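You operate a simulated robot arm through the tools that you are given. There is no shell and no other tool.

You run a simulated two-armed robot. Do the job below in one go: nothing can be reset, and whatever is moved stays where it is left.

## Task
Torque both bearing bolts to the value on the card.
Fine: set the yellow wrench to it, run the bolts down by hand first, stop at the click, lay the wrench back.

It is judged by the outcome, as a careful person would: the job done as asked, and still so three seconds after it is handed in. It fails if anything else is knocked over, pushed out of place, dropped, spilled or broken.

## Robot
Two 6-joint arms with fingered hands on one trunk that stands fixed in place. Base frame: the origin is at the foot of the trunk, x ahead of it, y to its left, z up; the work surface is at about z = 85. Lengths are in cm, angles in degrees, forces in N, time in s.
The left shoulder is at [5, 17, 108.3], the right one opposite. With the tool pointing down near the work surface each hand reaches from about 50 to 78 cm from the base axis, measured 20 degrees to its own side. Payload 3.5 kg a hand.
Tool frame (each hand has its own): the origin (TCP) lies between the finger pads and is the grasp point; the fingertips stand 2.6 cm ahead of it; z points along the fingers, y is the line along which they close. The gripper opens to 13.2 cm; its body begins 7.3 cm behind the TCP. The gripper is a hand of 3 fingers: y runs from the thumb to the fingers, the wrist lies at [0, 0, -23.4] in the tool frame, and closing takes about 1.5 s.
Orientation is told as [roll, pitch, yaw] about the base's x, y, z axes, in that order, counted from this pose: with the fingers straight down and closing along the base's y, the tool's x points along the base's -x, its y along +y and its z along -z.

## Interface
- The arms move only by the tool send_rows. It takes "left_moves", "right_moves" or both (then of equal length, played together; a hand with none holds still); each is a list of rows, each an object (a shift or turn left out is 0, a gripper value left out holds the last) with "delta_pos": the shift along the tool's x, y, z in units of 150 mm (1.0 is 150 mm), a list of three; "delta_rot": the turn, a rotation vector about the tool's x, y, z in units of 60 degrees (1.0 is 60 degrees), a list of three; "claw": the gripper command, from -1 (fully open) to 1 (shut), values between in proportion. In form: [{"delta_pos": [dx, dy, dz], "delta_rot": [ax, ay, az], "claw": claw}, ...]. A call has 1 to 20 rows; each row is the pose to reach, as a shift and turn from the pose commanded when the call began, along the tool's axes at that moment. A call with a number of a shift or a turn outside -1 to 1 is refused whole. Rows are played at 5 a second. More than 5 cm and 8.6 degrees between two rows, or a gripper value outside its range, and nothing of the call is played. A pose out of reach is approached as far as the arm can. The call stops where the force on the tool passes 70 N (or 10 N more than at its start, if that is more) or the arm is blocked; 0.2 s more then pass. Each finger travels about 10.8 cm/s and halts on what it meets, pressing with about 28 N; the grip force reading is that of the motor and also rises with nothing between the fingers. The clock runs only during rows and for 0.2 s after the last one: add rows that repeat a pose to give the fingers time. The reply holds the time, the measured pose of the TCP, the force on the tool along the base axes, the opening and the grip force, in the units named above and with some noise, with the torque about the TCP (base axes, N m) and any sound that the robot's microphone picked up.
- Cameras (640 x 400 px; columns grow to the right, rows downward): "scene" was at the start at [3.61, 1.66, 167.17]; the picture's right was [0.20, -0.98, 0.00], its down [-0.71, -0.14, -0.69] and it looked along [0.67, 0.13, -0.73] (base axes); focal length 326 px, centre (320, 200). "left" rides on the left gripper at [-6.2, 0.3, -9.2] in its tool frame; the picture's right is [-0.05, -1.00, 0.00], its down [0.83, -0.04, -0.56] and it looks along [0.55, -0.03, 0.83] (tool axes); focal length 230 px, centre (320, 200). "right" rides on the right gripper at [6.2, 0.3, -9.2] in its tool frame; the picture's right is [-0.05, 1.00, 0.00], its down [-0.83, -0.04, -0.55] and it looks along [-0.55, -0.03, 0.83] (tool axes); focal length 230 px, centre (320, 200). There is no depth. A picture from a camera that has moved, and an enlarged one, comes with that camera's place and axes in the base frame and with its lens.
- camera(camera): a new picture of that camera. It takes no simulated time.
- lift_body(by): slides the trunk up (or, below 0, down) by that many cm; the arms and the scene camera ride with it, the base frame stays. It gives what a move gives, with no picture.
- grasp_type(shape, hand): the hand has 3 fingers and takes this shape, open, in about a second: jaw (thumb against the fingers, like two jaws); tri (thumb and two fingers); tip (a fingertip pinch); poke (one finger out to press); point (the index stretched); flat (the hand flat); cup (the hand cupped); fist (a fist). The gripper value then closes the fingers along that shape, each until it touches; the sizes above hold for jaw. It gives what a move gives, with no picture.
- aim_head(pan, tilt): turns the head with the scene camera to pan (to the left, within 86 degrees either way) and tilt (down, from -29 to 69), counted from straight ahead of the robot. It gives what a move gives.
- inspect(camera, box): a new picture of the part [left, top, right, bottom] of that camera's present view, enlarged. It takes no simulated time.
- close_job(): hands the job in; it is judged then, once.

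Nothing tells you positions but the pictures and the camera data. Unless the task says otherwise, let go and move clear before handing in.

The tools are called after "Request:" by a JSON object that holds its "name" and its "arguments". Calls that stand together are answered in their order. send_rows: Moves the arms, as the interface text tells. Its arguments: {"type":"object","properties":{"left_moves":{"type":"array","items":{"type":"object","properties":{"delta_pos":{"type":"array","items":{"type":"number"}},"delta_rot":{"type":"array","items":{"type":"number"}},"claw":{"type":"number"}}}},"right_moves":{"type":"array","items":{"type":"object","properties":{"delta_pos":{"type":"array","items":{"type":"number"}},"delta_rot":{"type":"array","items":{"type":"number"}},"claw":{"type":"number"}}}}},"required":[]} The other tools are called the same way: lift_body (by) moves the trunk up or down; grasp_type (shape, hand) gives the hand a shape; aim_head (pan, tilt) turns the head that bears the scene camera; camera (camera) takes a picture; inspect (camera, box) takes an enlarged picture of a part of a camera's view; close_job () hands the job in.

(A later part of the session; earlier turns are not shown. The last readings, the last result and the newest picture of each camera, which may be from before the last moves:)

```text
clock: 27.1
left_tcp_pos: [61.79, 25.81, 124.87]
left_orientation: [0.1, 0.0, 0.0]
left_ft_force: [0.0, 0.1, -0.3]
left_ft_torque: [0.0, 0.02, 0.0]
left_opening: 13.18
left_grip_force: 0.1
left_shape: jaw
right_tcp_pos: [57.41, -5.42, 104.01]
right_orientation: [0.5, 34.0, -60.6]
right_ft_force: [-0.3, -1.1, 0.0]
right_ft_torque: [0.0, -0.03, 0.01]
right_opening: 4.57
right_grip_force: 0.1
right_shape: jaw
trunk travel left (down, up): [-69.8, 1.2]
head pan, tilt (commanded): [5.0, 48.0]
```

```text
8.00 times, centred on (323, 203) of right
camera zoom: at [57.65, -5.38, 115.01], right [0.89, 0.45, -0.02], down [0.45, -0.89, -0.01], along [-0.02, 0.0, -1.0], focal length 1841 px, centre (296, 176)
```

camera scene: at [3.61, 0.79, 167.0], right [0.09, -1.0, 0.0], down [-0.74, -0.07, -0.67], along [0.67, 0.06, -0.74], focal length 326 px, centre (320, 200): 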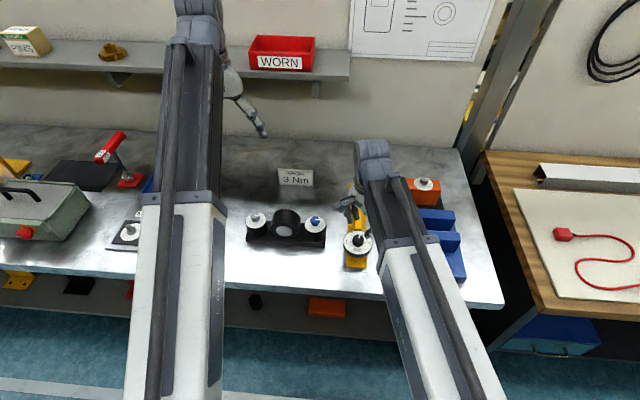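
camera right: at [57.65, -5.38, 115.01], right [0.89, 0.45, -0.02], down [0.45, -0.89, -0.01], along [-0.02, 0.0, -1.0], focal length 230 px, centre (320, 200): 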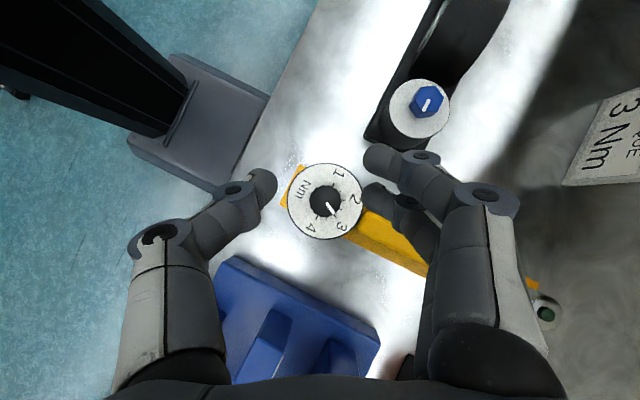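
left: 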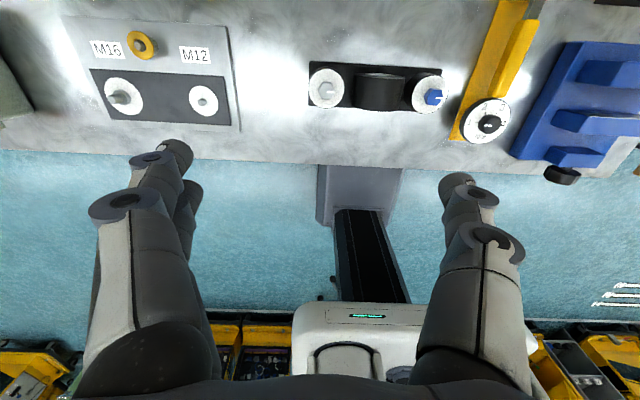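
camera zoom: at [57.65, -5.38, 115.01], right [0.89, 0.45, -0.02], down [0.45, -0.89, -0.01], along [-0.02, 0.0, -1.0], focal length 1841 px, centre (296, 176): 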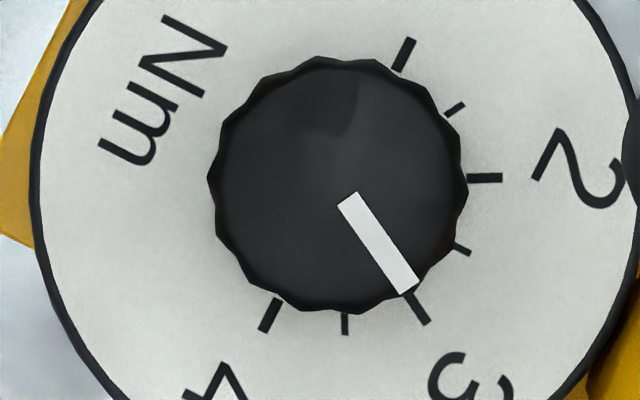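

The pointer is now at about 2.97, some 2° short. I'll make one last small correction so it sits on the 3 tick.

Request:
{"name": "send_rows", "arguments": {"right_moves": [{"delta_pos": [-0.03, 0, 0.045], "delta_rot": [0, -0.1, 0]}, {"delta_pos": [-0.06, 0, 0.09], "delta_rot": [0, -0.2, 0]}, {"delta_pos": [-0.09, 0, 0.135], "delta_rot": [0, -0.3, 0]}, {"delta_pos": [-0.12, 0, 0.18], "delta_rot": [0, -0.4, 0]}, {"delta_pos": [-0.15, 0, 0.225], "delta_rot": [0, -0.5, 0]}, {"delta_pos": [-0.168, 0, 0.249], "delta_rot": [0, -0.57, 0]}]}}

Request:
{"name": "send_rows", "arguments": {"right_moves": [{"delta_pos": [0, 0, 0.1]}, {"delta_pos": [0, 0, 0.2]}, {"delta_pos": [0, 0, 0.3]}, {"delta_pos": [0, 0, 0.37]}, {"delta_pos": [0, 0, 0.398]}, {"delta_pos": [0, 0, 0.398], "claw": 0.5}, {"delta_pos": [0, 0, 0.398], "claw": 0.65}, {"delta_pos": [0, 0, 0.398], "claw": 0.75}, {"delta_pos": [0, 0, 0.398], "claw": 0.75}, {"delta_pos": [0, 0, 0.398], "claw": 0.75}, {"delta_pos": [0, 0, 0.398], "delta_rot": [0, 0, 0.02]}, {"delta_pos": [0, 0, 0.398], "delta_rot": [0, 0, 0.04]}, {"delta_pos": [0, 0, 0.398], "delta_rot": [0, 0, 0.04]}]}}

Request:
{"name": "send_rows", "arguments": {"right_moves": [{"claw": 0.3}, {"claw": 0.3}, {"delta_pos": [0, 0, -0.1], "claw": 0.3}, {"delta_pos": [0, 0, -0.2], "claw": 0.3}, {"delta_pos": [0, 0, -0.3], "claw": 0.3}, {"delta_pos": [0, 0, -0.4], "claw": 0.3}]}}

Request:
{"name": "send_rows", "arguments": {"right_moves": [{"delta_pos": [0, 0, -0.06], "delta_rot": [0, 0.1, 0]}, {"delta_pos": [0, 0, -0.12], "delta_rot": [0, 0.2, 0]}, {"delta_pos": [0, 0, -0.18], "delta_rot": [0, 0.3, 0]}, {"delta_pos": [0, 0, -0.24], "delta_rot": [0, 0.4, 0]}, {"delta_pos": [0, 0, -0.3], "delta_rot": [0, 0.5, 0]}, {"delta_pos": [0, 0, -0.3], "delta_rot": [0, 0.57, 0]}]}}

Request:
{"name": "inspect", "arguments": {"camera": "right", "box": [298, 178, 348, 228]}}

Request:
{"name": "inspect", "arguments": {"camera": "right", "box": [260, 60, 560, 330]}}

```text
clock: 28.5
left_tcp_pos: [61.73, 25.9, 124.93]
left_orientation: [-0.1, -0.1, 0.0]
left_ft_force: [0.1, -0.2, 0.5]
left_ft_torque: [-0.03, 0.01, 0.0]
left_opening: 13.17
left_grip_force: 0.0
left_shape: jaw
right_tcp_pos: [57.43, -5.45, 99.35]
right_orientation: [0.4, -0.3, -61.0]
right_ft_force: [-0.1, 1.3, -1.2]
right_ft_torque: [-0.03, -0.01, 0.0]
right_opening: 4.56
right_grip_force: 0.1
right_shape: jaw
trunk travel left (down, up): [-69.8, 1.2]
head pan, tilt (commanded): [5.0, 48.0]
```

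```text
clock: 31.3
left_tcp_pos: [61.79, 25.91, 124.78]
left_orientation: [0.1, 0.0, 0.1]
left_ft_force: [0.7, -0.3, -1.1]
left_ft_torque: [0.0, -0.02, 0.01]
left_opening: 13.21
left_grip_force: 0.0
left_shape: jaw
right_tcp_pos: [57.42, -5.33, 93.45]
right_orientation: [0.2, -0.2, -63.3]
right_ft_force: [-0.7, -0.5, -0.3]
right_ft_torque: [-0.02, 0.03, 0.0]
right_opening: 2.25
right_grip_force: 27.8
right_shape: jaw
trunk travel left (down, up): [-69.8, 1.2]
head pan, tilt (commanded): [5.0, 48.0]
```

```text
clock: 32.7
left_tcp_pos: [61.82, 25.88, 124.8]
left_orientation: [0.1, -0.1, 0.0]
left_ft_force: [-0.2, -0.2, -0.2]
left_ft_torque: [0.02, -0.01, 0.03]
left_opening: 13.18
left_grip_force: 0.1
left_shape: jaw
right_tcp_pos: [57.48, -5.41, 99.5]
right_orientation: [0.4, -0.2, -63.3]
right_ft_force: [0.7, 0.2, -0.4]
right_ft_torque: [0.0, -0.03, 0.0]
right_opening: 4.56
right_grip_force: 0.1
right_shape: jaw
trunk travel left (down, up): [-69.8, 1.2]
head pan, tilt (commanded): [5.0, 48.0]
```

```text
clock: 34.1
left_tcp_pos: [61.75, 25.9, 124.77]
left_orientation: [0.1, 0.0, 0.0]
left_ft_force: [-0.3, -0.2, -0.8]
left_ft_torque: [-0.02, 0.0, -0.01]
left_opening: 13.22
left_grip_force: 0.2
left_shape: jaw
right_tcp_pos: [57.3, -5.36, 104.02]
right_orientation: [0.4, 34.1, -63.1]
right_ft_force: [-0.5, -0.4, -0.1]
right_ft_torque: [-0.02, -0.01, 0.01]
right_opening: 4.58
right_grip_force: 0.1
right_shape: jaw
trunk travel left (down, up): [-69.8, 1.2]
head pan, tilt (commanded): [5.0, 48.0]
```

```text
8.00 times, centred on (323, 203) of right
camera zoom: at [57.6, -5.32, 115.18], right [0.91, 0.41, -0.02], down [0.41, -0.91, -0.01], along [-0.02, 0.0, -1.0], focal length 1841 px, centre (296, 176)
```

zoom: 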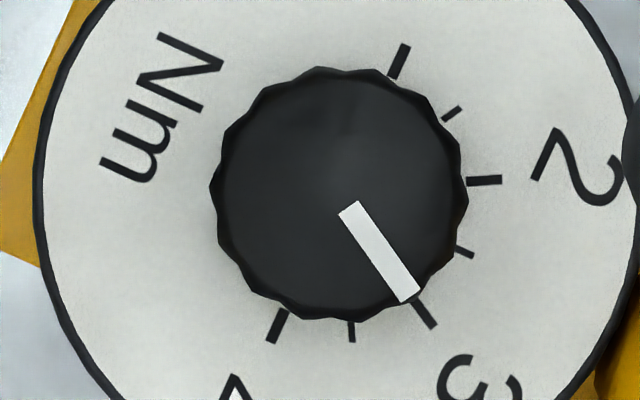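

```text
1.48 times, centred on (410, 195) of right
camera zoom: at [57.6, -5.32, 115.18], right [0.91, 0.41, -0.02], down [0.41, -0.91, -0.01], along [-0.02, 0.0, -1.0], focal length 341 px, centre (187, 207)
```

zoom: 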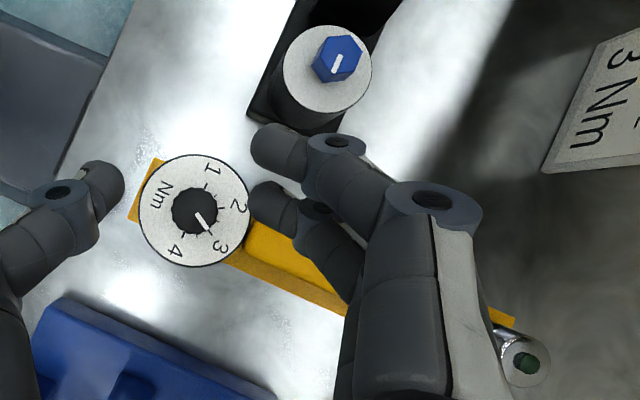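

The pointer now sits on the 3 tick. Next I'll run the bolts down by hand, starting with the blue one at about (62.05, 7.15), whose head top is near z = 93 and washer near 91.5. I'll straighten the right hand, move it over that bolt and shift the left arm aside.

Request:
{"name": "send_rows", "arguments": {"right_moves": [{"delta_rot": [0, -0.1, 0]}, {"delta_rot": [0, -0.2, 0]}, {"delta_rot": [0, -0.3, 0]}, {"delta_rot": [0, -0.4, 0]}, {"delta_rot": [0, -0.5, 0]}, {"delta_rot": [0, -0.57, 0]}], "left_moves": [{"delta_pos": [0, 0.15, 0]}, {"delta_pos": [0, 0.3, 0]}, {"delta_pos": [0, 0.45, 0]}, {"delta_pos": [0, 0.6, 0]}, {"delta_pos": [0, 0.75, 0]}, {"delta_pos": [0, 0.8, 0]}]}}

Request:
{"name": "send_rows", "arguments": {"right_moves": [{"delta_pos": [0.07, 0.08, 0], "delta_rot": [0, 0, -0.12]}, {"delta_pos": [0.15, 0.16, 0], "delta_rot": [0, 0, -0.24]}, {"delta_pos": [0.23, 0.25, 0], "delta_rot": [0, 0, -0.36]}, {"delta_pos": [0.3, 0.33, 0], "delta_rot": [0, 0, -0.48]}, {"delta_pos": [0.38, 0.41, 0], "delta_rot": [0, 0, -0.6]}, {"delta_pos": [0.46, 0.5, 0], "delta_rot": [0, 0, -0.72]}, {"delta_pos": [0.54, 0.58, 0], "delta_rot": [0, 0, -0.84]}, {"delta_pos": [0.607, 0.654, 0.05], "delta_rot": [0, 0, -0.98]}]}}

Request:
{"name": "camera", "arguments": {"camera": "right"}}

Request:
{"name": "inspect", "arguments": {"camera": "right", "box": [260, 80, 380, 200]}}

```text
clock: 35.5
left_tcp_pos: [61.93, 37.86, 124.7]
left_orientation: [0.0, 0.0, 0.1]
left_ft_force: [-0.2, -0.1, 0.1]
left_ft_torque: [0.01, 0.02, 0.04]
left_opening: 13.2
left_grip_force: 0.0
left_shape: jaw
right_tcp_pos: [57.45, -5.33, 104.08]
right_orientation: [0.4, -0.4, -63.3]
right_ft_force: [0.5, -0.2, -0.6]
right_ft_torque: [0.01, 0.01, 0.01]
right_opening: 4.61
right_grip_force: 0.1
right_shape: jaw
trunk travel left (down, up): [-69.8, 1.2]
head pan, tilt (commanded): [5.0, 48.0]
```

```text
clock: 37.3
left_tcp_pos: [61.76, 37.8, 124.7]
left_orientation: [0.1, 0.0, -0.1]
left_ft_force: [0.1, 0.5, 0.1]
left_ft_torque: [0.02, -0.02, 0.01]
left_opening: 13.2
left_grip_force: 0.1
left_shape: jaw
right_tcp_pos: [62.02, 7.07, 103.26]
right_orientation: [0.1, -0.4, -4.4]
right_ft_force: [0.4, 0.7, -0.1]
right_ft_torque: [0.01, 0.03, -0.02]
right_opening: 4.58
right_grip_force: 0.0
right_shape: jaw
trunk travel left (down, up): [-69.8, 1.2]
head pan, tilt (commanded): [5.0, 48.0]
```

```text
taken
camera right: at [55.83, 7.93, 112.47], right [0.13, 0.99, 0.0], down [0.82, -0.11, 0.56], along [0.56, -0.07, -0.83], focal length 230 px, centre (320, 200)
```

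right: 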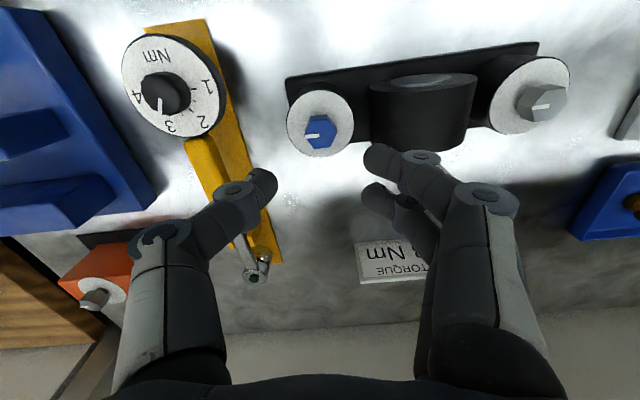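

```text
3.33 times, centred on (320, 140) of right
camera zoom: at [55.83, 7.93, 112.47], right [0.13, 0.99, 0.0], down [0.82, -0.11, 0.56], along [0.56, -0.07, -0.83], focal length 767 px, centre (320, 400)
```

zoom: 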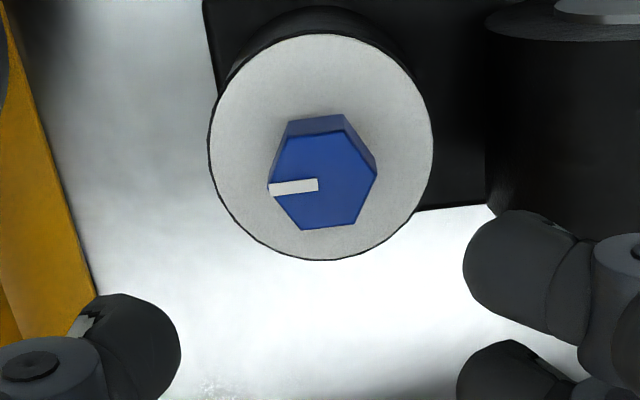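

The blue bolt head is centred under the hand. The bearing housing is only about 4 cm from the bolt axis, so my knuckles could touch it while turning. I'll try the pinch shapes in the air to see which hand is slimmest.

Request:
{"name": "grasp_type", "arguments": {"shape": "tip", "hand": "right"}}

Request:
{"name": "camera", "arguments": {"camera": "right"}}

Request:
{"name": "grasp_type", "arguments": {"shape": "tri", "hand": "right"}}

Request:
{"name": "camera", "arguments": {"camera": "right"}}

```text
clock: 38.2
left_tcp_pos: [61.9, 37.82, 124.74]
left_orientation: [0.1, 0.0, -0.1]
left_ft_force: [0.0, 0.0, -0.7]
left_ft_torque: [-0.02, 0.01, 0.01]
left_opening: 13.19
left_grip_force: 0.1
left_shape: jaw
right_tcp_pos: [62.07, 7.16, 103.22]
right_orientation: [0.0, -0.5, -4.5]
right_ft_force: [0.2, 0.1, 0.2]
right_ft_torque: [0.02, -0.01, -0.01]
right_opening: 13.19
right_grip_force: 0.0
right_shape: tip
trunk travel left (down, up): [-69.8, 1.2]
head pan, tilt (commanded): [5.0, 48.0]
```

```text
taken
camera right: at [55.8, 7.92, 112.49], right [0.13, 0.99, 0.0], down [0.82, -0.11, 0.56], along [0.56, -0.07, -0.83], focal length 230 px, centre (320, 200)
```

right: 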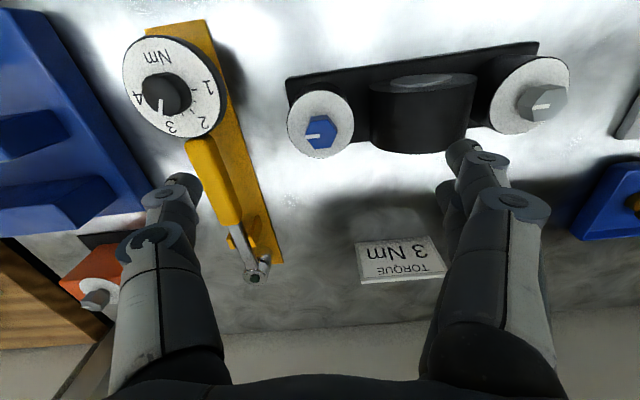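

```text
clock: 39.1
left_tcp_pos: [61.97, 37.72, 124.86]
left_orientation: [0.0, 0.0, 0.0]
left_ft_force: [0.2, 0.4, -0.7]
left_ft_torque: [-0.02, 0.02, 0.05]
left_opening: 13.2
left_grip_force: 0.0
left_shape: jaw
right_tcp_pos: [62.1, 7.1, 103.34]
right_orientation: [0.1, -0.4, -4.5]
right_ft_force: [0.1, 0.1, 0.0]
right_ft_torque: [-0.03, -0.02, 0.0]
right_opening: 13.2
right_grip_force: 0.1
right_shape: tri
trunk travel left (down, up): [-69.8, 1.2]
head pan, tilt (commanded): [5.0, 48.0]
```

```text
taken
camera right: at [55.8, 7.92, 112.48], right [0.13, 0.99, 0.0], down [0.82, -0.11, 0.56], along [0.56, -0.07, -0.83], focal length 230 px, centre (320, 200)
```

right: 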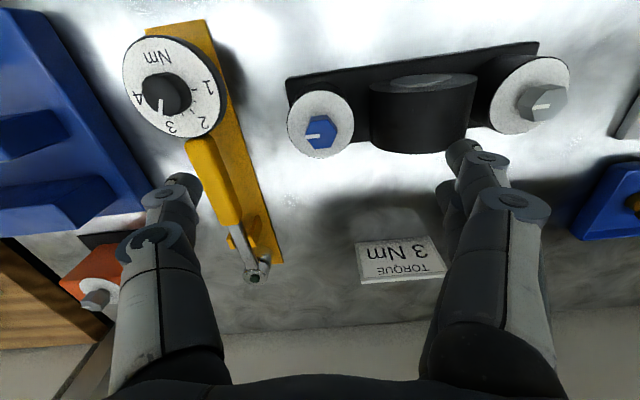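

Request:
{"name": "send_rows", "arguments": {"right_moves": [{"claw": -0.5}, {"claw": 0}, {"claw": 0.3}, {"claw": 0.6}, {"claw": 0.6}, {"claw": 0.6}]}}

Request:
{"name": "camera", "arguments": {"camera": "right"}}

Request:
{"name": "grasp_type", "arguments": {"shape": "tip", "hand": "right"}}

Request:
{"name": "send_rows", "arguments": {"right_moves": [{"claw": -0.5}, {"claw": 0}, {"claw": 0.3}, {"claw": 0.6}, {"claw": 0.6}, {"claw": 0.6}]}}

Request:
{"name": "camera", "arguments": {"camera": "right"}}

```text
clock: 40.5
left_tcp_pos: [61.98, 37.82, 124.76]
left_orientation: [0.1, 0.0, -0.1]
left_ft_force: [0.1, -0.8, -0.6]
left_ft_torque: [-0.01, 0.01, 0.02]
left_opening: 13.2
left_grip_force: 0.1
left_shape: jaw
right_tcp_pos: [62.15, 7.18, 103.31]
right_orientation: [0.1, -0.5, -4.5]
right_ft_force: [0.5, 0.1, -0.3]
right_ft_torque: [0.0, 0.02, 0.03]
right_opening: 2.7
right_grip_force: 0.1
right_shape: tri
trunk travel left (down, up): [-69.8, 1.2]
head pan, tilt (commanded): [5.0, 48.0]
```

```text
taken
camera right: at [55.8, 7.92, 112.48], right [0.13, 0.99, 0.0], down [0.82, -0.11, 0.56], along [0.56, -0.07, -0.83], focal length 230 px, centre (320, 200)
```

right: 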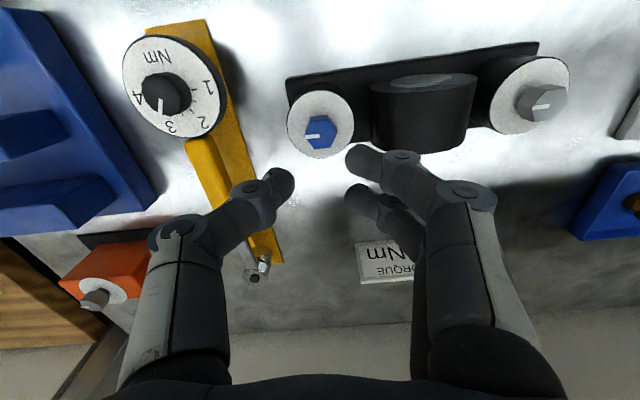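

```text
clock: 41.4
left_tcp_pos: [61.86, 37.8, 124.7]
left_orientation: [0.0, 0.0, -0.1]
left_ft_force: [0.7, 0.6, -0.3]
left_ft_torque: [-0.02, -0.04, 0.01]
left_opening: 13.17
left_grip_force: 0.1
left_shape: jaw
right_tcp_pos: [61.97, 7.18, 103.3]
right_orientation: [0.0, -0.4, -4.6]
right_ft_force: [-0.2, -0.1, -0.4]
right_ft_torque: [0.0, 0.05, 0.01]
right_opening: 13.19
right_grip_force: 0.0
right_shape: tip
trunk travel left (down, up): [-69.8, 1.2]
head pan, tilt (commanded): [5.0, 48.0]
```

```text
clock: 42.8
left_tcp_pos: [61.85, 37.78, 124.76]
left_orientation: [0.1, 0.1, 0.0]
left_ft_force: [-0.9, -0.2, -0.2]
left_ft_torque: [0.01, 0.0, 0.02]
left_opening: 13.18
left_grip_force: 0.1
left_shape: jaw
right_tcp_pos: [62.1, 7.13, 103.4]
right_orientation: [0.0, -0.4, -4.6]
right_ft_force: [0.1, 0.4, 0.4]
right_ft_torque: [0.02, -0.02, -0.02]
right_opening: 2.67
right_grip_force: 0.1
right_shape: tip
trunk travel left (down, up): [-69.8, 1.2]
head pan, tilt (commanded): [5.0, 48.0]
```

```text
taken
camera right: at [55.8, 7.92, 112.48], right [0.13, 0.99, 0.0], down [0.82, -0.11, 0.56], along [0.56, -0.07, -0.83], focal length 230 px, centre (320, 200)
```

right: 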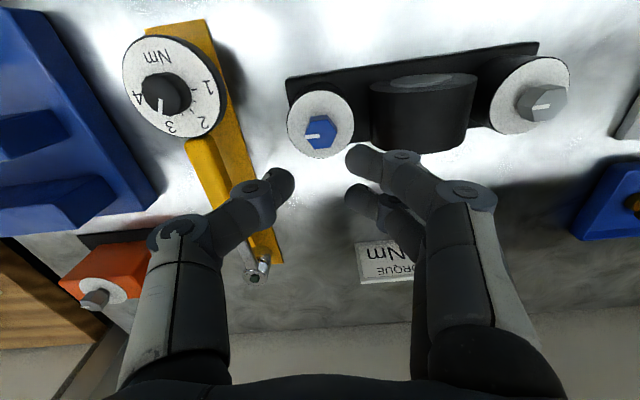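

All three pinch shapes close alike, so I'll stay with jaw. To keep the knuckles off the housing I'll only turn with the fingers lined up fore and aft, in sweeps of about 60°. I'll turn the hand to yaw +90 at height to check that the wrist allows it.

Request:
{"name": "grasp_type", "arguments": {"shape": "jaw", "hand": "right"}}

Request:
{"name": "send_rows", "arguments": {"right_moves": [{"delta_rot": [0, 0, -0.13], "claw": 0}, {"delta_rot": [0, 0, -0.26], "claw": 0.4}, {"delta_rot": [0, 0, -0.39], "claw": 0.48}, {"delta_rot": [0, 0, -0.52], "claw": 0.48}, {"delta_rot": [0, 0, -0.65], "claw": 0.48}, {"delta_rot": [0, 0, -0.7875], "claw": 0.48}]}}

Request:
{"name": "send_rows", "arguments": {"right_moves": [{"delta_rot": [0, 0, -0.13]}, {"delta_rot": [0, 0, -0.26]}, {"delta_rot": [0, 0, -0.39]}, {"delta_rot": [0, 0, -0.52]}, {"delta_rot": [0, 0, -0.65]}, {"delta_rot": [0, 0, -0.7875]}]}}

Request:
{"name": "camera", "arguments": {"camera": "right"}}

Request:
{"name": "camera", "arguments": {"camera": "scene"}}

```text
clock: 43.7
left_tcp_pos: [61.8, 37.81, 124.75]
left_orientation: [0.0, 0.0, 0.0]
left_ft_force: [0.7, -0.5, 0.3]
left_ft_torque: [0.01, -0.02, 0.0]
left_opening: 13.2
left_grip_force: 0.1
left_shape: jaw
right_tcp_pos: [62.15, 7.06, 103.23]
right_orientation: [0.0, -0.5, -4.5]
right_ft_force: [0.2, 0.1, 0.1]
right_ft_torque: [-0.02, -0.01, 0.03]
right_opening: 13.22
right_grip_force: 0.1
right_shape: jaw
trunk travel left (down, up): [-69.8, 1.2]
head pan, tilt (commanded): [5.0, 48.0]
```

```text
clock: 45.1
left_tcp_pos: [61.92, 37.75, 124.79]
left_orientation: [0.0, 0.0, 0.0]
left_ft_force: [0.4, 0.9, 0.5]
left_ft_torque: [0.02, -0.04, -0.03]
left_opening: 13.22
left_grip_force: 0.1
left_shape: jaw
right_tcp_pos: [62.11, 7.25, 103.2]
right_orientation: [-0.4, -0.3, 42.9]
right_ft_force: [-0.1, -0.3, 0.2]
right_ft_torque: [0.0, -0.04, 0.01]
right_opening: 3.48
right_grip_force: 0.0
right_shape: jaw
trunk travel left (down, up): [-69.8, 1.2]
head pan, tilt (commanded): [5.0, 48.0]
```

```text
clock: 46.5
left_tcp_pos: [61.84, 37.83, 124.74]
left_orientation: [0.1, 0.0, 0.0]
left_ft_force: [-0.2, -0.5, 0.3]
left_ft_torque: [-0.01, -0.01, -0.03]
left_opening: 13.19
left_grip_force: 0.0
left_shape: jaw
right_tcp_pos: [62.15, 7.18, 103.34]
right_orientation: [-0.3, 0.1, 90.2]
right_ft_force: [-0.4, 0.0, 0.0]
right_ft_torque: [-0.02, -0.04, 0.02]
right_opening: 3.45
right_grip_force: 0.1
right_shape: jaw
trunk travel left (down, up): [-69.8, 1.2]
head pan, tilt (commanded): [5.0, 48.0]
```

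```text
taken
camera right: at [61.71, 1.02, 112.53], right [-1.0, 0.05, -0.01], down [0.04, 0.83, 0.56], along [0.03, 0.55, -0.83], focal length 230 px, centre (320, 200)
```

right: 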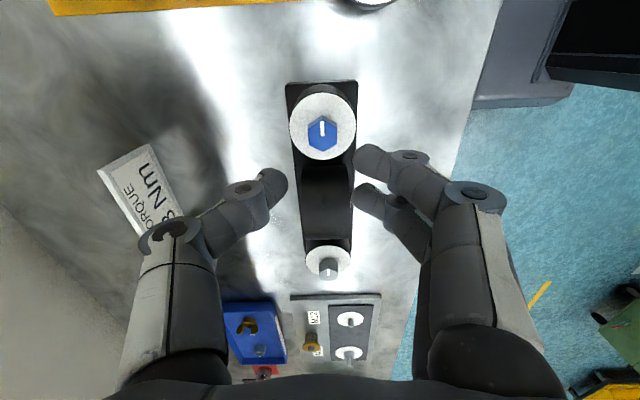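

```text
taken
camera scene: at [3.62, 0.79, 167.0], right [0.09, -1.0, 0.0], down [-0.74, -0.07, -0.67], along [0.67, 0.06, -0.74], focal length 326 px, centre (320, 200)
```

scene: 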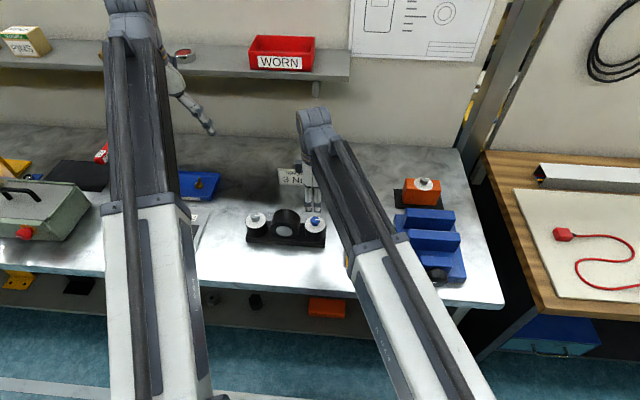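

The wrist reaches yaw +90 easily and the hex flats line up with the fingers there. I'll go down and grip the blue head.

Request:
{"name": "send_rows", "arguments": {"right_moves": [{"delta_pos": [0, 0.007, 0.12]}, {"delta_pos": [0, 0.007, 0.24]}, {"delta_pos": [0, 0.007, 0.36]}, {"delta_pos": [0, 0.007, 0.48]}, {"delta_pos": [0, 0.007, 0.56]}, {"delta_pos": [0, 0.007, 0.62]}, {"delta_pos": [0, 0.007, 0.62]}]}}

Request:
{"name": "camera", "arguments": {"camera": "right"}}

```text
clock: 48.1
left_tcp_pos: [61.81, 37.84, 124.75]
left_orientation: [0.0, 0.0, 0.1]
left_ft_force: [0.4, 0.3, 0.2]
left_ft_torque: [-0.01, -0.01, 0.01]
left_opening: 13.18
left_grip_force: 0.0
left_shape: jaw
right_tcp_pos: [62.4, 7.12, 94.25]
right_orientation: [-0.8, -0.1, 89.9]
right_ft_force: [7.8, 0.7, 23.1]
right_ft_torque: [-0.03, -0.82, -0.01]
right_opening: 3.06
right_grip_force: 28.1
right_shape: jaw
trunk travel left (down, up): [-69.8, 1.2]
head pan, tilt (commanded): [5.0, 48.0]
```

```text
taken
camera right: at [61.77, 1.03, 103.46], right [-1.0, 0.05, -0.01], down [0.04, 0.83, 0.56], along [0.04, 0.56, -0.83], focal length 230 px, centre (320, 200)
```

right: 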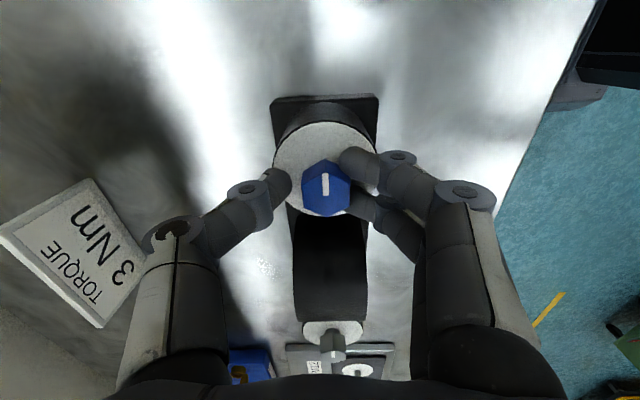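

The fingers are bearing on something, either the head or the washer. I'll rise a bit, open slightly, re-centre and look.

Request:
{"name": "send_rows", "arguments": {"right_moves": [{"delta_pos": [0, 0, -0.03], "claw": 0.4}, {"delta_pos": [0, 0, -0.06], "claw": 0.36}, {"delta_pos": [0, 0, -0.06], "claw": 0.36}, {"delta_pos": [0, 0, -0.06], "claw": 0.36}]}}

Request:
{"name": "inspect", "arguments": {"camera": "right", "box": [240, 90, 400, 250]}}

```text
clock: 49.1
left_tcp_pos: [61.93, 37.82, 124.76]
left_orientation: [0.1, 0.0, 0.0]
left_ft_force: [-0.2, 0.1, 0.7]
left_ft_torque: [0.0, 0.03, 0.01]
left_opening: 13.16
left_grip_force: 0.1
left_shape: jaw
right_tcp_pos: [62.13, 7.16, 94.96]
right_orientation: [-0.3, 0.1, 90.0]
right_ft_force: [-0.1, 0.0, 2.0]
right_ft_torque: [0.02, 0.04, -0.03]
right_opening: 4.18
right_grip_force: 0.1
right_shape: jaw
trunk travel left (down, up): [-69.8, 1.2]
head pan, tilt (commanded): [5.0, 48.0]
```

```text
2.50 times, centred on (320, 170) of right
camera zoom: at [61.67, 0.96, 104.12], right [-1.0, 0.05, -0.01], down [0.04, 0.83, 0.56], along [0.03, 0.55, -0.83], focal length 575 px, centre (320, 275)
```

zoom: 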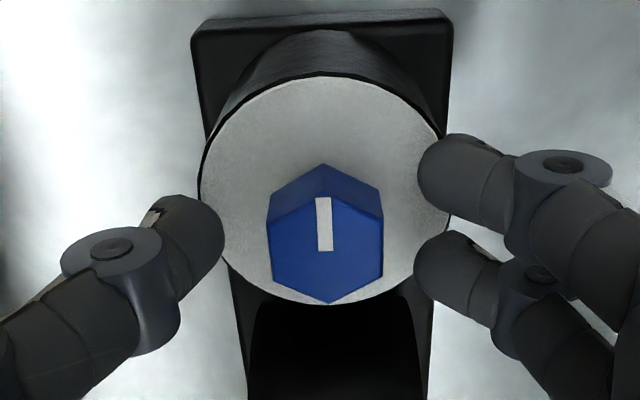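

The hex is about 2.6 cm across the flats and centred at x ≈ 62.0, and it was the washer that stopped the fingertips. I'll grip slightly higher and try a first 20° clockwise turn.

Request:
{"name": "send_rows", "arguments": {"right_moves": [{"delta_pos": [0, 0.009, 0.02], "claw": 0.4}, {"delta_pos": [0, 0.009, 0.02], "claw": 0.6}, {"delta_pos": [0, 0.009, 0.02], "claw": 0.75}, {"delta_pos": [0, 0.009, 0.02], "claw": 0.75}, {"delta_pos": [0, 0.009, 0.02], "delta_rot": [0, 0, 0.11], "claw": 0.75}, {"delta_pos": [0, 0.009, 0.02], "delta_rot": [0, 0, 0.22], "claw": 0.75}, {"delta_pos": [0, 0.009, 0.02], "delta_rot": [0, 0, 0.333], "claw": 0.75}]}}

Request:
{"name": "inspect", "arguments": {"camera": "right", "box": [240, 90, 400, 250]}}

Request:
{"name": "camera", "arguments": {"camera": "scene"}}

```text
clock: 50.7
left_tcp_pos: [61.92, 37.73, 124.71]
left_orientation: [0.0, 0.0, 0.0]
left_ft_force: [0.1, -0.4, -0.1]
left_ft_torque: [0.01, 0.01, -0.01]
left_opening: 13.19
left_grip_force: 0.0
left_shape: jaw
right_tcp_pos: [62.16, 7.12, 94.39]
right_orientation: [-0.3, -0.2, 70.0]
right_ft_force: [2.8, 1.6, -6.4]
right_ft_torque: [0.01, -0.04, 0.08]
right_opening: 1.6
right_grip_force: 28.3
right_shape: jaw
trunk travel left (down, up): [-69.8, 1.2]
head pan, tilt (commanded): [5.0, 48.0]
```

```text
2.50 times, centred on (320, 170) of right
camera zoom: at [59.45, 1.44, 103.71], right [-0.92, 0.39, -0.01], down [0.32, 0.77, 0.56], along [0.22, 0.51, -0.83], focal length 575 px, centre (320, 275)
```

zoom: 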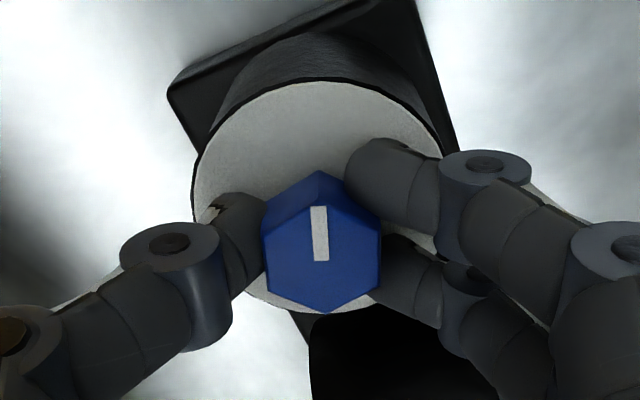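

```text
taken
camera scene: at [3.72, 0.82, 166.99], right [0.09, -1.0, 0.0], down [-0.74, -0.07, -0.67], along [0.67, 0.06, -0.74], focal length 326 px, centre (320, 200)
```

scene: 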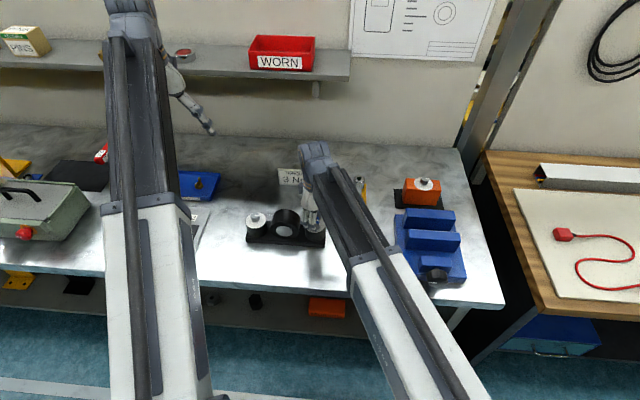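

The mark moved with the hand, so the blue bolt is turning clockwise. The tips are slightly under the head, so I'll grip a bit higher. Each cycle will be release, lift, swing back 60°, re-grip and turn 60° clockwise.

Request:
{"name": "send_rows", "arguments": {"right_moves": [{"claw": 0.4}, {"delta_pos": [0, 0, -0.12], "claw": 0.4}, {"delta_pos": [0, 0, -0.12], "delta_rot": [0, 0, -0.142]}, {"delta_pos": [0, 0, -0.12], "delta_rot": [0, 0, -0.284]}, {"delta_pos": [0, 0, -0.12], "delta_rot": [0, 0, -0.426]}, {"delta_pos": [0, 0, -0.12], "delta_rot": [0, 0, -0.568]}, {"delta_pos": [0, 0, -0.12], "delta_rot": [0, 0, -0.71]}, {"delta_pos": [0, 0, -0.12], "delta_rot": [0, 0, -0.852]}, {"delta_pos": [0, 0, -0.12], "delta_rot": [0, 0, -0.994]}, {"delta_pos": [0, 0, -0.025], "delta_rot": [0, 0, -0.994]}, {"delta_pos": [0, 0, -0.025], "delta_rot": [0, 0, -0.994], "claw": 0.75}, {"delta_pos": [0, 0, -0.025], "delta_rot": [0, 0, -0.994], "claw": 0.75}]}}

Request:
{"name": "inspect", "arguments": {"camera": "right", "box": [240, 90, 400, 250]}}

```text
clock: 53.3
left_tcp_pos: [61.9, 37.78, 124.82]
left_orientation: [0.0, 0.1, 0.0]
left_ft_force: [0.5, -0.4, -0.4]
left_ft_torque: [-0.01, -0.01, 0.0]
left_opening: 13.21
left_grip_force: 0.0
left_shape: jaw
right_tcp_pos: [61.61, 8.05, 96.39]
right_orientation: [-0.4, 0.3, 106.5]
right_ft_force: [-1.1, -0.5, -0.1]
right_ft_torque: [-0.04, -0.01, -0.01]
right_opening: 1.69
right_grip_force: 0.0
right_shape: jaw
right hand out of reach, approached as far as the arm can: row 7, 8, 9, 10, 11, 12
trunk travel left (down, up): [-69.8, 1.2]
head pan, tilt (commanded): [5.0, 48.0]
```

```text
2.50 times, centred on (320, 170) of right
camera zoom: at [62.82, 2.04, 105.56], right [-0.97, -0.23, -0.01], down [-0.2, 0.81, 0.55], along [-0.12, 0.54, -0.83], focal length 575 px, centre (320, 275)
```

zoom: 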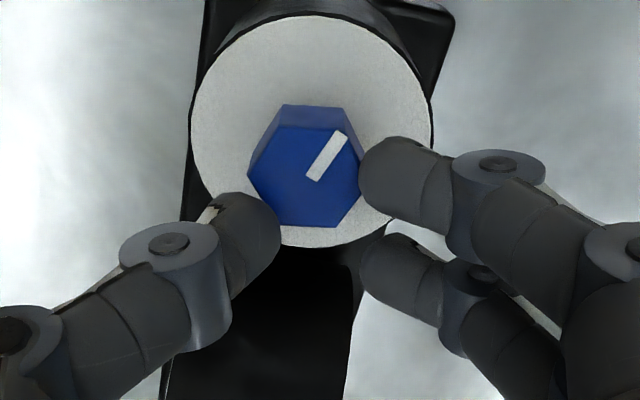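

The right wrist stops at about yaw +106, so I'll use the other side of its range instead. I'll lift clear and turn the hand round to negative yaw.

Request:
{"name": "send_rows", "arguments": {"right_moves": [{"delta_pos": [0, 0, -0.1], "claw": 0.4}, {"delta_pos": [0, 0, -0.2], "claw": 0.4}, {"delta_pos": [0, 0, -0.3], "delta_rot": [0, 0, 0.142]}, {"delta_pos": [0, 0, -0.3], "delta_rot": [0, 0, 0.284]}, {"delta_pos": [0, 0, -0.3], "delta_rot": [0, 0, 0.426]}, {"delta_pos": [0, 0, -0.3], "delta_rot": [0, 0, 0.568]}, {"delta_pos": [0, 0, -0.3], "delta_rot": [0, 0, 0.71]}, {"delta_pos": [0, 0, -0.3], "delta_rot": [0, 0, 0.852]}, {"delta_pos": [0, 0, -0.3], "delta_rot": [0, 0, 0.994]}]}}

Request:
{"name": "send_rows", "arguments": {"right_moves": [{"delta_rot": [0, 0, 0.142]}, {"delta_rot": [0, 0, 0.284]}, {"delta_rot": [0, 0, 0.426]}, {"delta_rot": [0, 0, 0.568]}, {"delta_rot": [0, 0, 0.71]}, {"delta_rot": [0, 0, 0.852]}, {"delta_rot": [0, 0, 0.994]}]}}

Request:
{"name": "send_rows", "arguments": {"right_moves": [{"delta_rot": [0, 0, 0.142]}, {"delta_rot": [0, 0, 0.284]}, {"delta_rot": [0, 0, 0.426]}, {"delta_rot": [0, 0, 0.568]}, {"delta_rot": [0, 0, 0.71]}, {"delta_rot": [0, 0, 0.852]}, {"delta_rot": [0, 0, 0.994]}]}}

```text
clock: 55.3
left_tcp_pos: [61.82, 37.68, 124.77]
left_orientation: [0.0, 0.0, 0.1]
left_ft_force: [0.8, 0.7, 0.0]
left_ft_torque: [0.0, -0.01, 0.02]
left_opening: 13.18
left_grip_force: 0.1
left_shape: jaw
right_tcp_pos: [61.35, 8.02, 100.73]
right_orientation: [-0.5, -0.2, 46.7]
right_ft_force: [-0.8, -0.7, 1.4]
right_ft_torque: [0.02, 0.01, 0.01]
right_opening: 3.91
right_grip_force: 0.0
right_shape: jaw
trunk travel left (down, up): [-69.8, 1.2]
head pan, tilt (commanded): [5.0, 48.0]
```

```text
clock: 56.9
left_tcp_pos: [61.98, 37.8, 124.78]
left_orientation: [0.0, 0.1, 0.0]
left_ft_force: [-0.3, -0.3, -0.1]
left_ft_torque: [-0.05, 0.02, 0.01]
left_opening: 13.18
left_grip_force: 0.0
left_shape: jaw
right_tcp_pos: [61.41, 8.1, 100.71]
right_orientation: [-0.1, -0.6, -12.9]
right_ft_force: [-0.3, 0.0, 0.5]
right_ft_torque: [0.0, -0.02, -0.01]
right_opening: 3.93
right_grip_force: 0.1
right_shape: jaw
trunk travel left (down, up): [-69.8, 1.2]
head pan, tilt (commanded): [5.0, 48.0]
```

```text
clock: 58.5
left_tcp_pos: [61.78, 37.7, 124.7]
left_orientation: [0.0, 0.0, 0.0]
left_ft_force: [0.0, 0.3, 0.8]
left_ft_torque: [0.02, -0.01, -0.02]
left_opening: 13.22
left_grip_force: 0.0
left_shape: jaw
right_tcp_pos: [61.38, 8.08, 100.75]
right_orientation: [0.4, -0.3, -72.6]
right_ft_force: [-0.5, 0.2, -0.1]
right_ft_torque: [0.01, -0.02, -0.05]
right_opening: 3.92
right_grip_force: 0.0
right_shape: jaw
trunk travel left (down, up): [-69.8, 1.2]
head pan, tilt (commanded): [5.0, 48.0]
```

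Request:
{"name": "send_rows", "arguments": {"right_moves": [{"delta_rot": [0, 0, 0.142]}, {"delta_rot": [0, 0, 0.284]}, {"delta_rot": [0, 0, 0.426]}, {"delta_rot": [0, 0, 0.568]}, {"delta_rot": [0, 0, 0.71]}, {"delta_rot": [0, 0, 0.852]}, {"delta_rot": [0, 0, 0.994]}]}}

Request:
{"name": "camera", "arguments": {"camera": "right"}}

```text
clock: 60.1
left_tcp_pos: [61.81, 37.69, 124.67]
left_orientation: [0.0, 0.0, 0.0]
left_ft_force: [-0.5, -0.1, 0.2]
left_ft_torque: [-0.04, -0.01, 0.02]
left_opening: 13.19
left_grip_force: 0.1
left_shape: jaw
right_tcp_pos: [61.33, 8.05, 100.77]
right_orientation: [0.5, 0.3, -132.3]
right_ft_force: [0.3, 1.0, -0.6]
right_ft_torque: [-0.03, 0.0, 0.01]
right_opening: 3.9
right_grip_force: 0.1
right_shape: jaw
trunk travel left (down, up): [-69.8, 1.2]
head pan, tilt (commanded): [5.0, 48.0]
```

```text
taken
camera right: at [65.61, 12.45, 109.99], right [0.7, -0.71, 0.01], down [-0.59, -0.58, 0.55], along [-0.39, -0.39, -0.83], focal length 230 px, centre (320, 200)
```

right: 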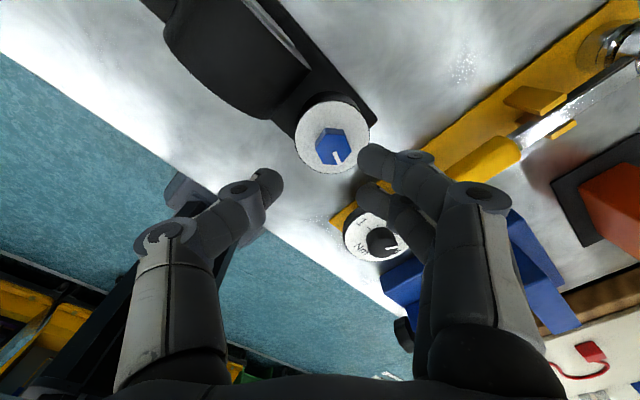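

Yaw −132 is within reach, so I'll work between −72 and −132. The hex flats now line up at yaw about −110, so I'll re-centre there, descend, grip and turn to −132.

Request:
{"name": "send_rows", "arguments": {"right_moves": [{"delta_pos": [-0.007, 0.038, 0], "delta_rot": [0, 0, -0.13], "claw": 0.4}, {"delta_pos": [-0.014, 0.076, 0], "delta_rot": [0, 0, -0.26]}, {"delta_pos": [-0.014, 0.076, 0], "delta_rot": [0, 0, -0.362]}, {"delta_pos": [-0.014, 0.076, 0.12], "delta_rot": [0, 0, -0.362]}, {"delta_pos": [-0.014, 0.076, 0.24], "delta_rot": [0, 0, -0.362]}, {"delta_pos": [-0.014, 0.076, 0.34], "delta_rot": [0, 0, -0.362]}, {"delta_pos": [-0.014, 0.076, 0.385], "delta_rot": [0, 0, -0.362]}]}}

Request:
{"name": "inspect", "arguments": {"camera": "right", "box": [240, 90, 400, 250]}}

```text
clock: 61.7
left_tcp_pos: [61.84, 37.75, 124.66]
left_orientation: [0.0, 0.0, 0.0]
left_ft_force: [0.1, -0.1, 0.5]
left_ft_torque: [-0.04, 0.0, 0.02]
left_opening: 13.2
left_grip_force: 0.1
left_shape: jaw
right_tcp_pos: [62.09, 7.07, 94.91]
right_orientation: [0.5, 0.1, -110.4]
right_ft_force: [-0.5, -0.5, -0.5]
right_ft_torque: [-0.02, -0.01, 0.0]
right_opening: 3.89
right_grip_force: 0.0
right_shape: jaw
trunk travel left (down, up): [-69.8, 1.2]
head pan, tilt (commanded): [5.0, 48.0]
```

```text
2.50 times, centred on (320, 170) of right
camera zoom: at [64.43, 12.76, 104.18], right [0.92, -0.4, 0.01], down [-0.33, -0.76, 0.56], along [-0.21, -0.51, -0.83], focal length 575 px, centre (320, 275)
```

zoom: 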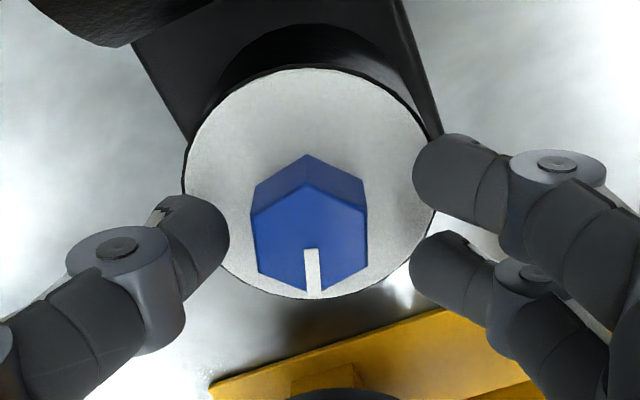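

Request:
{"name": "send_rows", "arguments": {"right_moves": [{"delta_pos": [-0.006, -0.016, 0], "claw": 0.5}, {"delta_pos": [-0.006, -0.016, 0], "claw": 0.75}, {"delta_pos": [-0.006, -0.016, 0], "claw": 0.75}, {"delta_pos": [-0.006, -0.016, 0], "delta_rot": [0, 0, 0.12], "claw": 0.75}, {"delta_pos": [-0.006, -0.016, 0], "delta_rot": [0, 0, 0.24], "claw": 0.75}, {"delta_pos": [-0.006, -0.016, 0], "delta_rot": [0, 0, 0.36], "claw": 0.75}]}}

Request:
{"name": "inspect", "arguments": {"camera": "right", "box": [240, 90, 400, 250]}}

```text
clock: 63.1
left_tcp_pos: [61.95, 37.7, 124.84]
left_orientation: [0.0, 0.0, 0.0]
left_ft_force: [-0.1, 0.0, -0.1]
left_ft_torque: [-0.01, 0.01, 0.01]
left_opening: 13.15
left_grip_force: 0.0
left_shape: jaw
right_tcp_pos: [61.9, 7.21, 95.01]
right_orientation: [0.5, 0.2, -132.2]
right_ft_force: [-0.6, 0.6, -0.7]
right_ft_torque: [-0.02, 0.04, 0.03]
right_opening: 1.75
right_grip_force: 0.0
right_shape: jaw
trunk travel left (down, up): [-69.8, 1.2]
head pan, tilt (commanded): [5.0, 48.0]
```

```text
2.50 times, centred on (320, 170) of right
camera zoom: at [66.09, 11.51, 104.24], right [0.71, -0.71, 0.01], down [-0.59, -0.59, 0.55], along [-0.39, -0.39, -0.83], focal length 575 px, centre (320, 275)
```

zoom: 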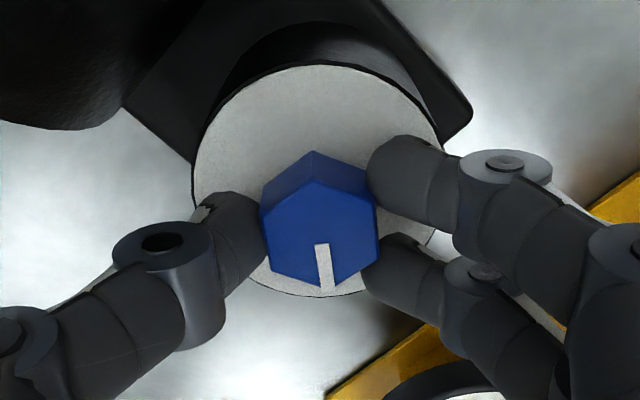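

At this claw setting the fingers only just touch the head, so I need to close further to really grip. I'll run a full cycle with a firm grip.

Request:
{"name": "send_rows", "arguments": {"right_moves": [{"claw": 0.4}, {"delta_pos": [0, 0, -0.12], "claw": 0.4}, {"delta_pos": [0, 0, -0.12], "delta_rot": [0, 0, -0.142]}, {"delta_pos": [0, 0, -0.12], "delta_rot": [0, 0, -0.284]}, {"delta_pos": [0, 0, -0.12], "delta_rot": [0, 0, -0.426]}, {"delta_pos": [0, 0, -0.12], "delta_rot": [0, 0, -0.568]}, {"delta_pos": [0, 0, -0.12], "delta_rot": [0, 0, -0.71]}, {"delta_pos": [0, 0, -0.12], "delta_rot": [0, 0, -0.852]}, {"delta_pos": [0, 0, -0.12], "delta_rot": [0, 0, -0.994]}, {"delta_pos": [0, 0, 0.005], "delta_rot": [0, 0, -0.994]}, {"delta_pos": [0, 0, 0.005], "delta_rot": [0, 0, -0.994], "claw": 1}, {"delta_pos": [0, 0, 0.005], "delta_rot": [0, 0, -0.994], "claw": 1}, {"delta_pos": [0, 0, 0.005], "delta_rot": [0, 0, -0.852], "claw": 1}, {"delta_pos": [0, 0, 0.005], "delta_rot": [0, 0, -0.71], "claw": 1}, {"delta_pos": [0, 0, 0.005], "delta_rot": [0, 0, -0.568], "claw": 1}, {"delta_pos": [0, 0, 0.005], "delta_rot": [0, 0, -0.426], "claw": 1}, {"delta_pos": [0, 0, 0.005], "delta_rot": [0, 0, -0.284], "claw": 1}, {"delta_pos": [0, 0, 0.005], "delta_rot": [0, 0, -0.142], "claw": 1}, {"delta_pos": [0, 0, 0.005], "delta_rot": [0, 0, 0], "claw": 1}]}}

Request:
{"name": "inspect", "arguments": {"camera": "right", "box": [240, 90, 400, 250]}}

```text
clock: 67.1
left_tcp_pos: [61.88, 37.9, 124.74]
left_orientation: [0.0, 0.0, 0.2]
left_ft_force: [-0.4, 0.2, -0.6]
left_ft_torque: [0.01, -0.01, 0.01]
left_opening: 13.18
left_grip_force: 0.1
left_shape: jaw
right_tcp_pos: [61.9, 7.12, 94.87]
right_orientation: [0.4, 0.2, -132.1]
right_ft_force: [-2.7, 4.2, -11.3]
right_ft_torque: [0.08, 0.07, 0.06]
right_opening: 1.54
right_grip_force: 28.2
right_shape: jaw
trunk travel left (down, up): [-69.8, 1.2]
head pan, tilt (commanded): [5.0, 48.0]
```

```text
2.50 times, centred on (320, 170) of right
camera zoom: at [66.11, 11.57, 104.06], right [0.71, -0.71, 0.01], down [-0.59, -0.59, 0.55], along [-0.39, -0.39, -0.83], focal length 575 px, centre (320, 275)
```

zoom: 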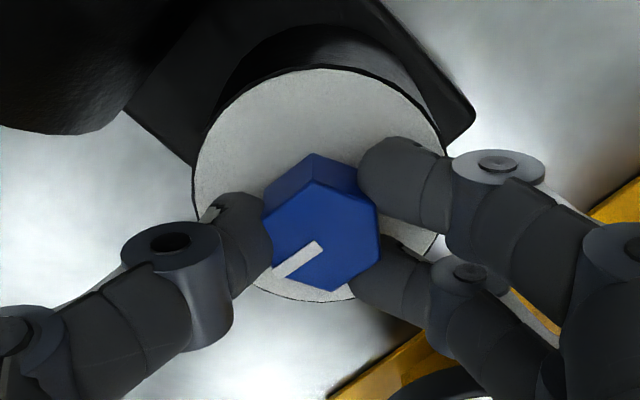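

The bolt turns well, about 80° so far on this side. I'll keep cycling with a slightly higher grip.

Request:
{"name": "send_rows", "arguments": {"right_moves": [{"claw": 0.4}, {"delta_pos": [0, 0, -0.12], "claw": 0.4}, {"delta_pos": [0, 0, -0.12], "delta_rot": [0, 0, -0.142]}, {"delta_pos": [0, 0, -0.12], "delta_rot": [0, 0, -0.284]}, {"delta_pos": [0, 0, -0.12], "delta_rot": [0, 0, -0.426]}, {"delta_pos": [0, 0, -0.12], "delta_rot": [0, 0, -0.568]}, {"delta_pos": [0, 0, -0.12], "delta_rot": [0, 0, -0.71]}, {"delta_pos": [0, 0, -0.12], "delta_rot": [0, 0, -0.852]}, {"delta_pos": [0, 0, -0.12], "delta_rot": [0, 0, -0.994]}, {"delta_pos": [0, 0, -0.015], "delta_rot": [0, 0, -0.994]}, {"delta_pos": [0, 0, -0.015], "delta_rot": [0, 0, -0.994], "claw": 1}, {"delta_pos": [0, 0, -0.015], "delta_rot": [0, 0, -0.994], "claw": 1}, {"delta_pos": [0, 0, -0.015], "delta_rot": [0, 0, -0.852], "claw": 1}, {"delta_pos": [0, 0, -0.015], "delta_rot": [0, 0, -0.71], "claw": 1}, {"delta_pos": [0, 0, -0.015], "delta_rot": [0, 0, -0.568], "claw": 1}, {"delta_pos": [0, 0, -0.015], "delta_rot": [0, 0, -0.426], "claw": 1}, {"delta_pos": [0, 0, -0.015], "delta_rot": [0, 0, -0.284], "claw": 1}, {"delta_pos": [0, 0, -0.015], "delta_rot": [0, 0, -0.142], "claw": 1}, {"delta_pos": [0, 0, -0.015], "delta_rot": [0, 0, 0], "claw": 1}]}}

Request:
{"name": "inspect", "arguments": {"camera": "right", "box": [240, 90, 400, 250]}}

Request:
{"name": "send_rows", "arguments": {"right_moves": [{"claw": 0.4}, {"delta_pos": [0, 0, -0.12], "claw": 0.4}, {"delta_pos": [0, 0, -0.12], "delta_rot": [0, 0, -0.142]}, {"delta_pos": [0, 0, -0.12], "delta_rot": [0, 0, -0.284]}, {"delta_pos": [0, 0, -0.12], "delta_rot": [0, 0, -0.426]}, {"delta_pos": [0, 0, -0.12], "delta_rot": [0, 0, -0.568]}, {"delta_pos": [0, 0, -0.12], "delta_rot": [0, 0, -0.71]}, {"delta_pos": [0, 0, -0.12], "delta_rot": [0, 0, -0.852]}, {"delta_pos": [0, 0, -0.12], "delta_rot": [0, 0, -0.994]}, {"delta_pos": [0, 0, 0], "delta_rot": [0, 0, -0.994]}, {"delta_pos": [0, 0, 0], "delta_rot": [0, 0, -0.994], "claw": 1}, {"delta_pos": [0, 0, 0], "delta_rot": [0, 0, -0.994], "claw": 1}, {"delta_pos": [0, 0, 0], "delta_rot": [0, 0, -0.852], "claw": 1}, {"delta_pos": [0, 0, 0], "delta_rot": [0, 0, -0.71], "claw": 1}, {"delta_pos": [0, 0, 0], "delta_rot": [0, 0, -0.568], "claw": 1}, {"delta_pos": [0, 0, 0], "delta_rot": [0, 0, -0.426], "claw": 1}, {"delta_pos": [0, 0, 0], "delta_rot": [0, 0, -0.284], "claw": 1}, {"delta_pos": [0, 0, 0], "delta_rot": [0, 0, -0.142], "claw": 1}, {"delta_pos": [0, 0, 0], "delta_rot": [0, 0, 0], "claw": 1}]}}

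Request:
{"name": "inspect", "arguments": {"camera": "right", "box": [240, 90, 400, 250]}}

```text
clock: 71.1
left_tcp_pos: [61.77, 37.79, 124.71]
left_orientation: [-0.1, 0.0, 0.1]
left_ft_force: [-0.2, -0.6, 0.0]
left_ft_torque: [-0.01, -0.03, 0.0]
left_opening: 13.19
left_grip_force: 0.1
left_shape: jaw
right_tcp_pos: [61.8, 7.29, 95.07]
right_orientation: [0.4, 0.2, -132.1]
right_ft_force: [-3.4, 7.2, -9.1]
right_ft_torque: [0.15, 0.09, 0.06]
right_opening: 1.57
right_grip_force: 28.5
right_shape: jaw
trunk travel left (down, up): [-69.8, 1.2]
head pan, tilt (commanded): [5.0, 48.0]
```

```text
2.50 times, centred on (320, 170) of right
camera zoom: at [66.07, 11.64, 104.31], right [0.71, -0.71, 0.01], down [-0.59, -0.59, 0.55], along [-0.39, -0.39, -0.83], focal length 575 px, centre (320, 275)
```

zoom: 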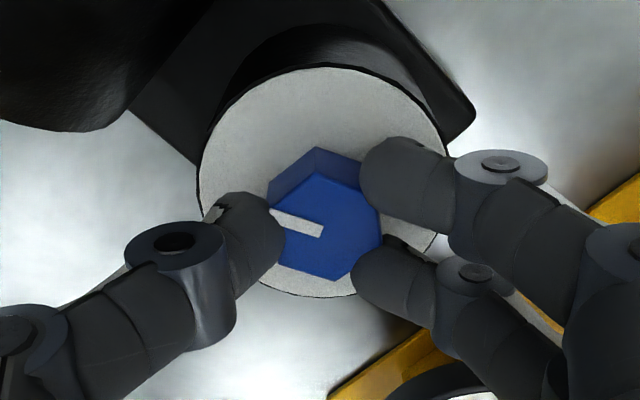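

```text
clock: 75.1
left_tcp_pos: [61.84, 37.78, 124.76]
left_orientation: [0.0, 0.0, 0.0]
left_ft_force: [-0.3, -0.2, 0.6]
left_ft_torque: [0.02, -0.03, 0.0]
left_opening: 13.21
left_grip_force: 0.0
left_shape: jaw
right_tcp_pos: [61.72, 7.03, 95.16]
right_orientation: [0.5, 0.1, -132.1]
right_ft_force: [-9.8, -1.0, -4.0]
right_ft_torque: [-0.05, 0.15, 0.76]
right_opening: 1.54
right_grip_force: 28.1
right_shape: jaw
trunk travel left (down, up): [-69.8, 1.2]
head pan, tilt (commanded): [5.0, 48.0]
```

```text
2.50 times, centred on (320, 170) of right
camera zoom: at [65.95, 11.46, 104.38], right [0.71, -0.71, 0.01], down [-0.59, -0.59, 0.55], along [-0.39, -0.4, -0.83], focal length 575 px, centre (320, 275)
```

zoom: 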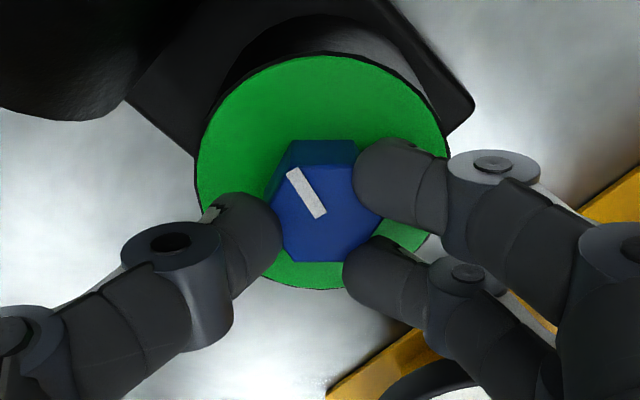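

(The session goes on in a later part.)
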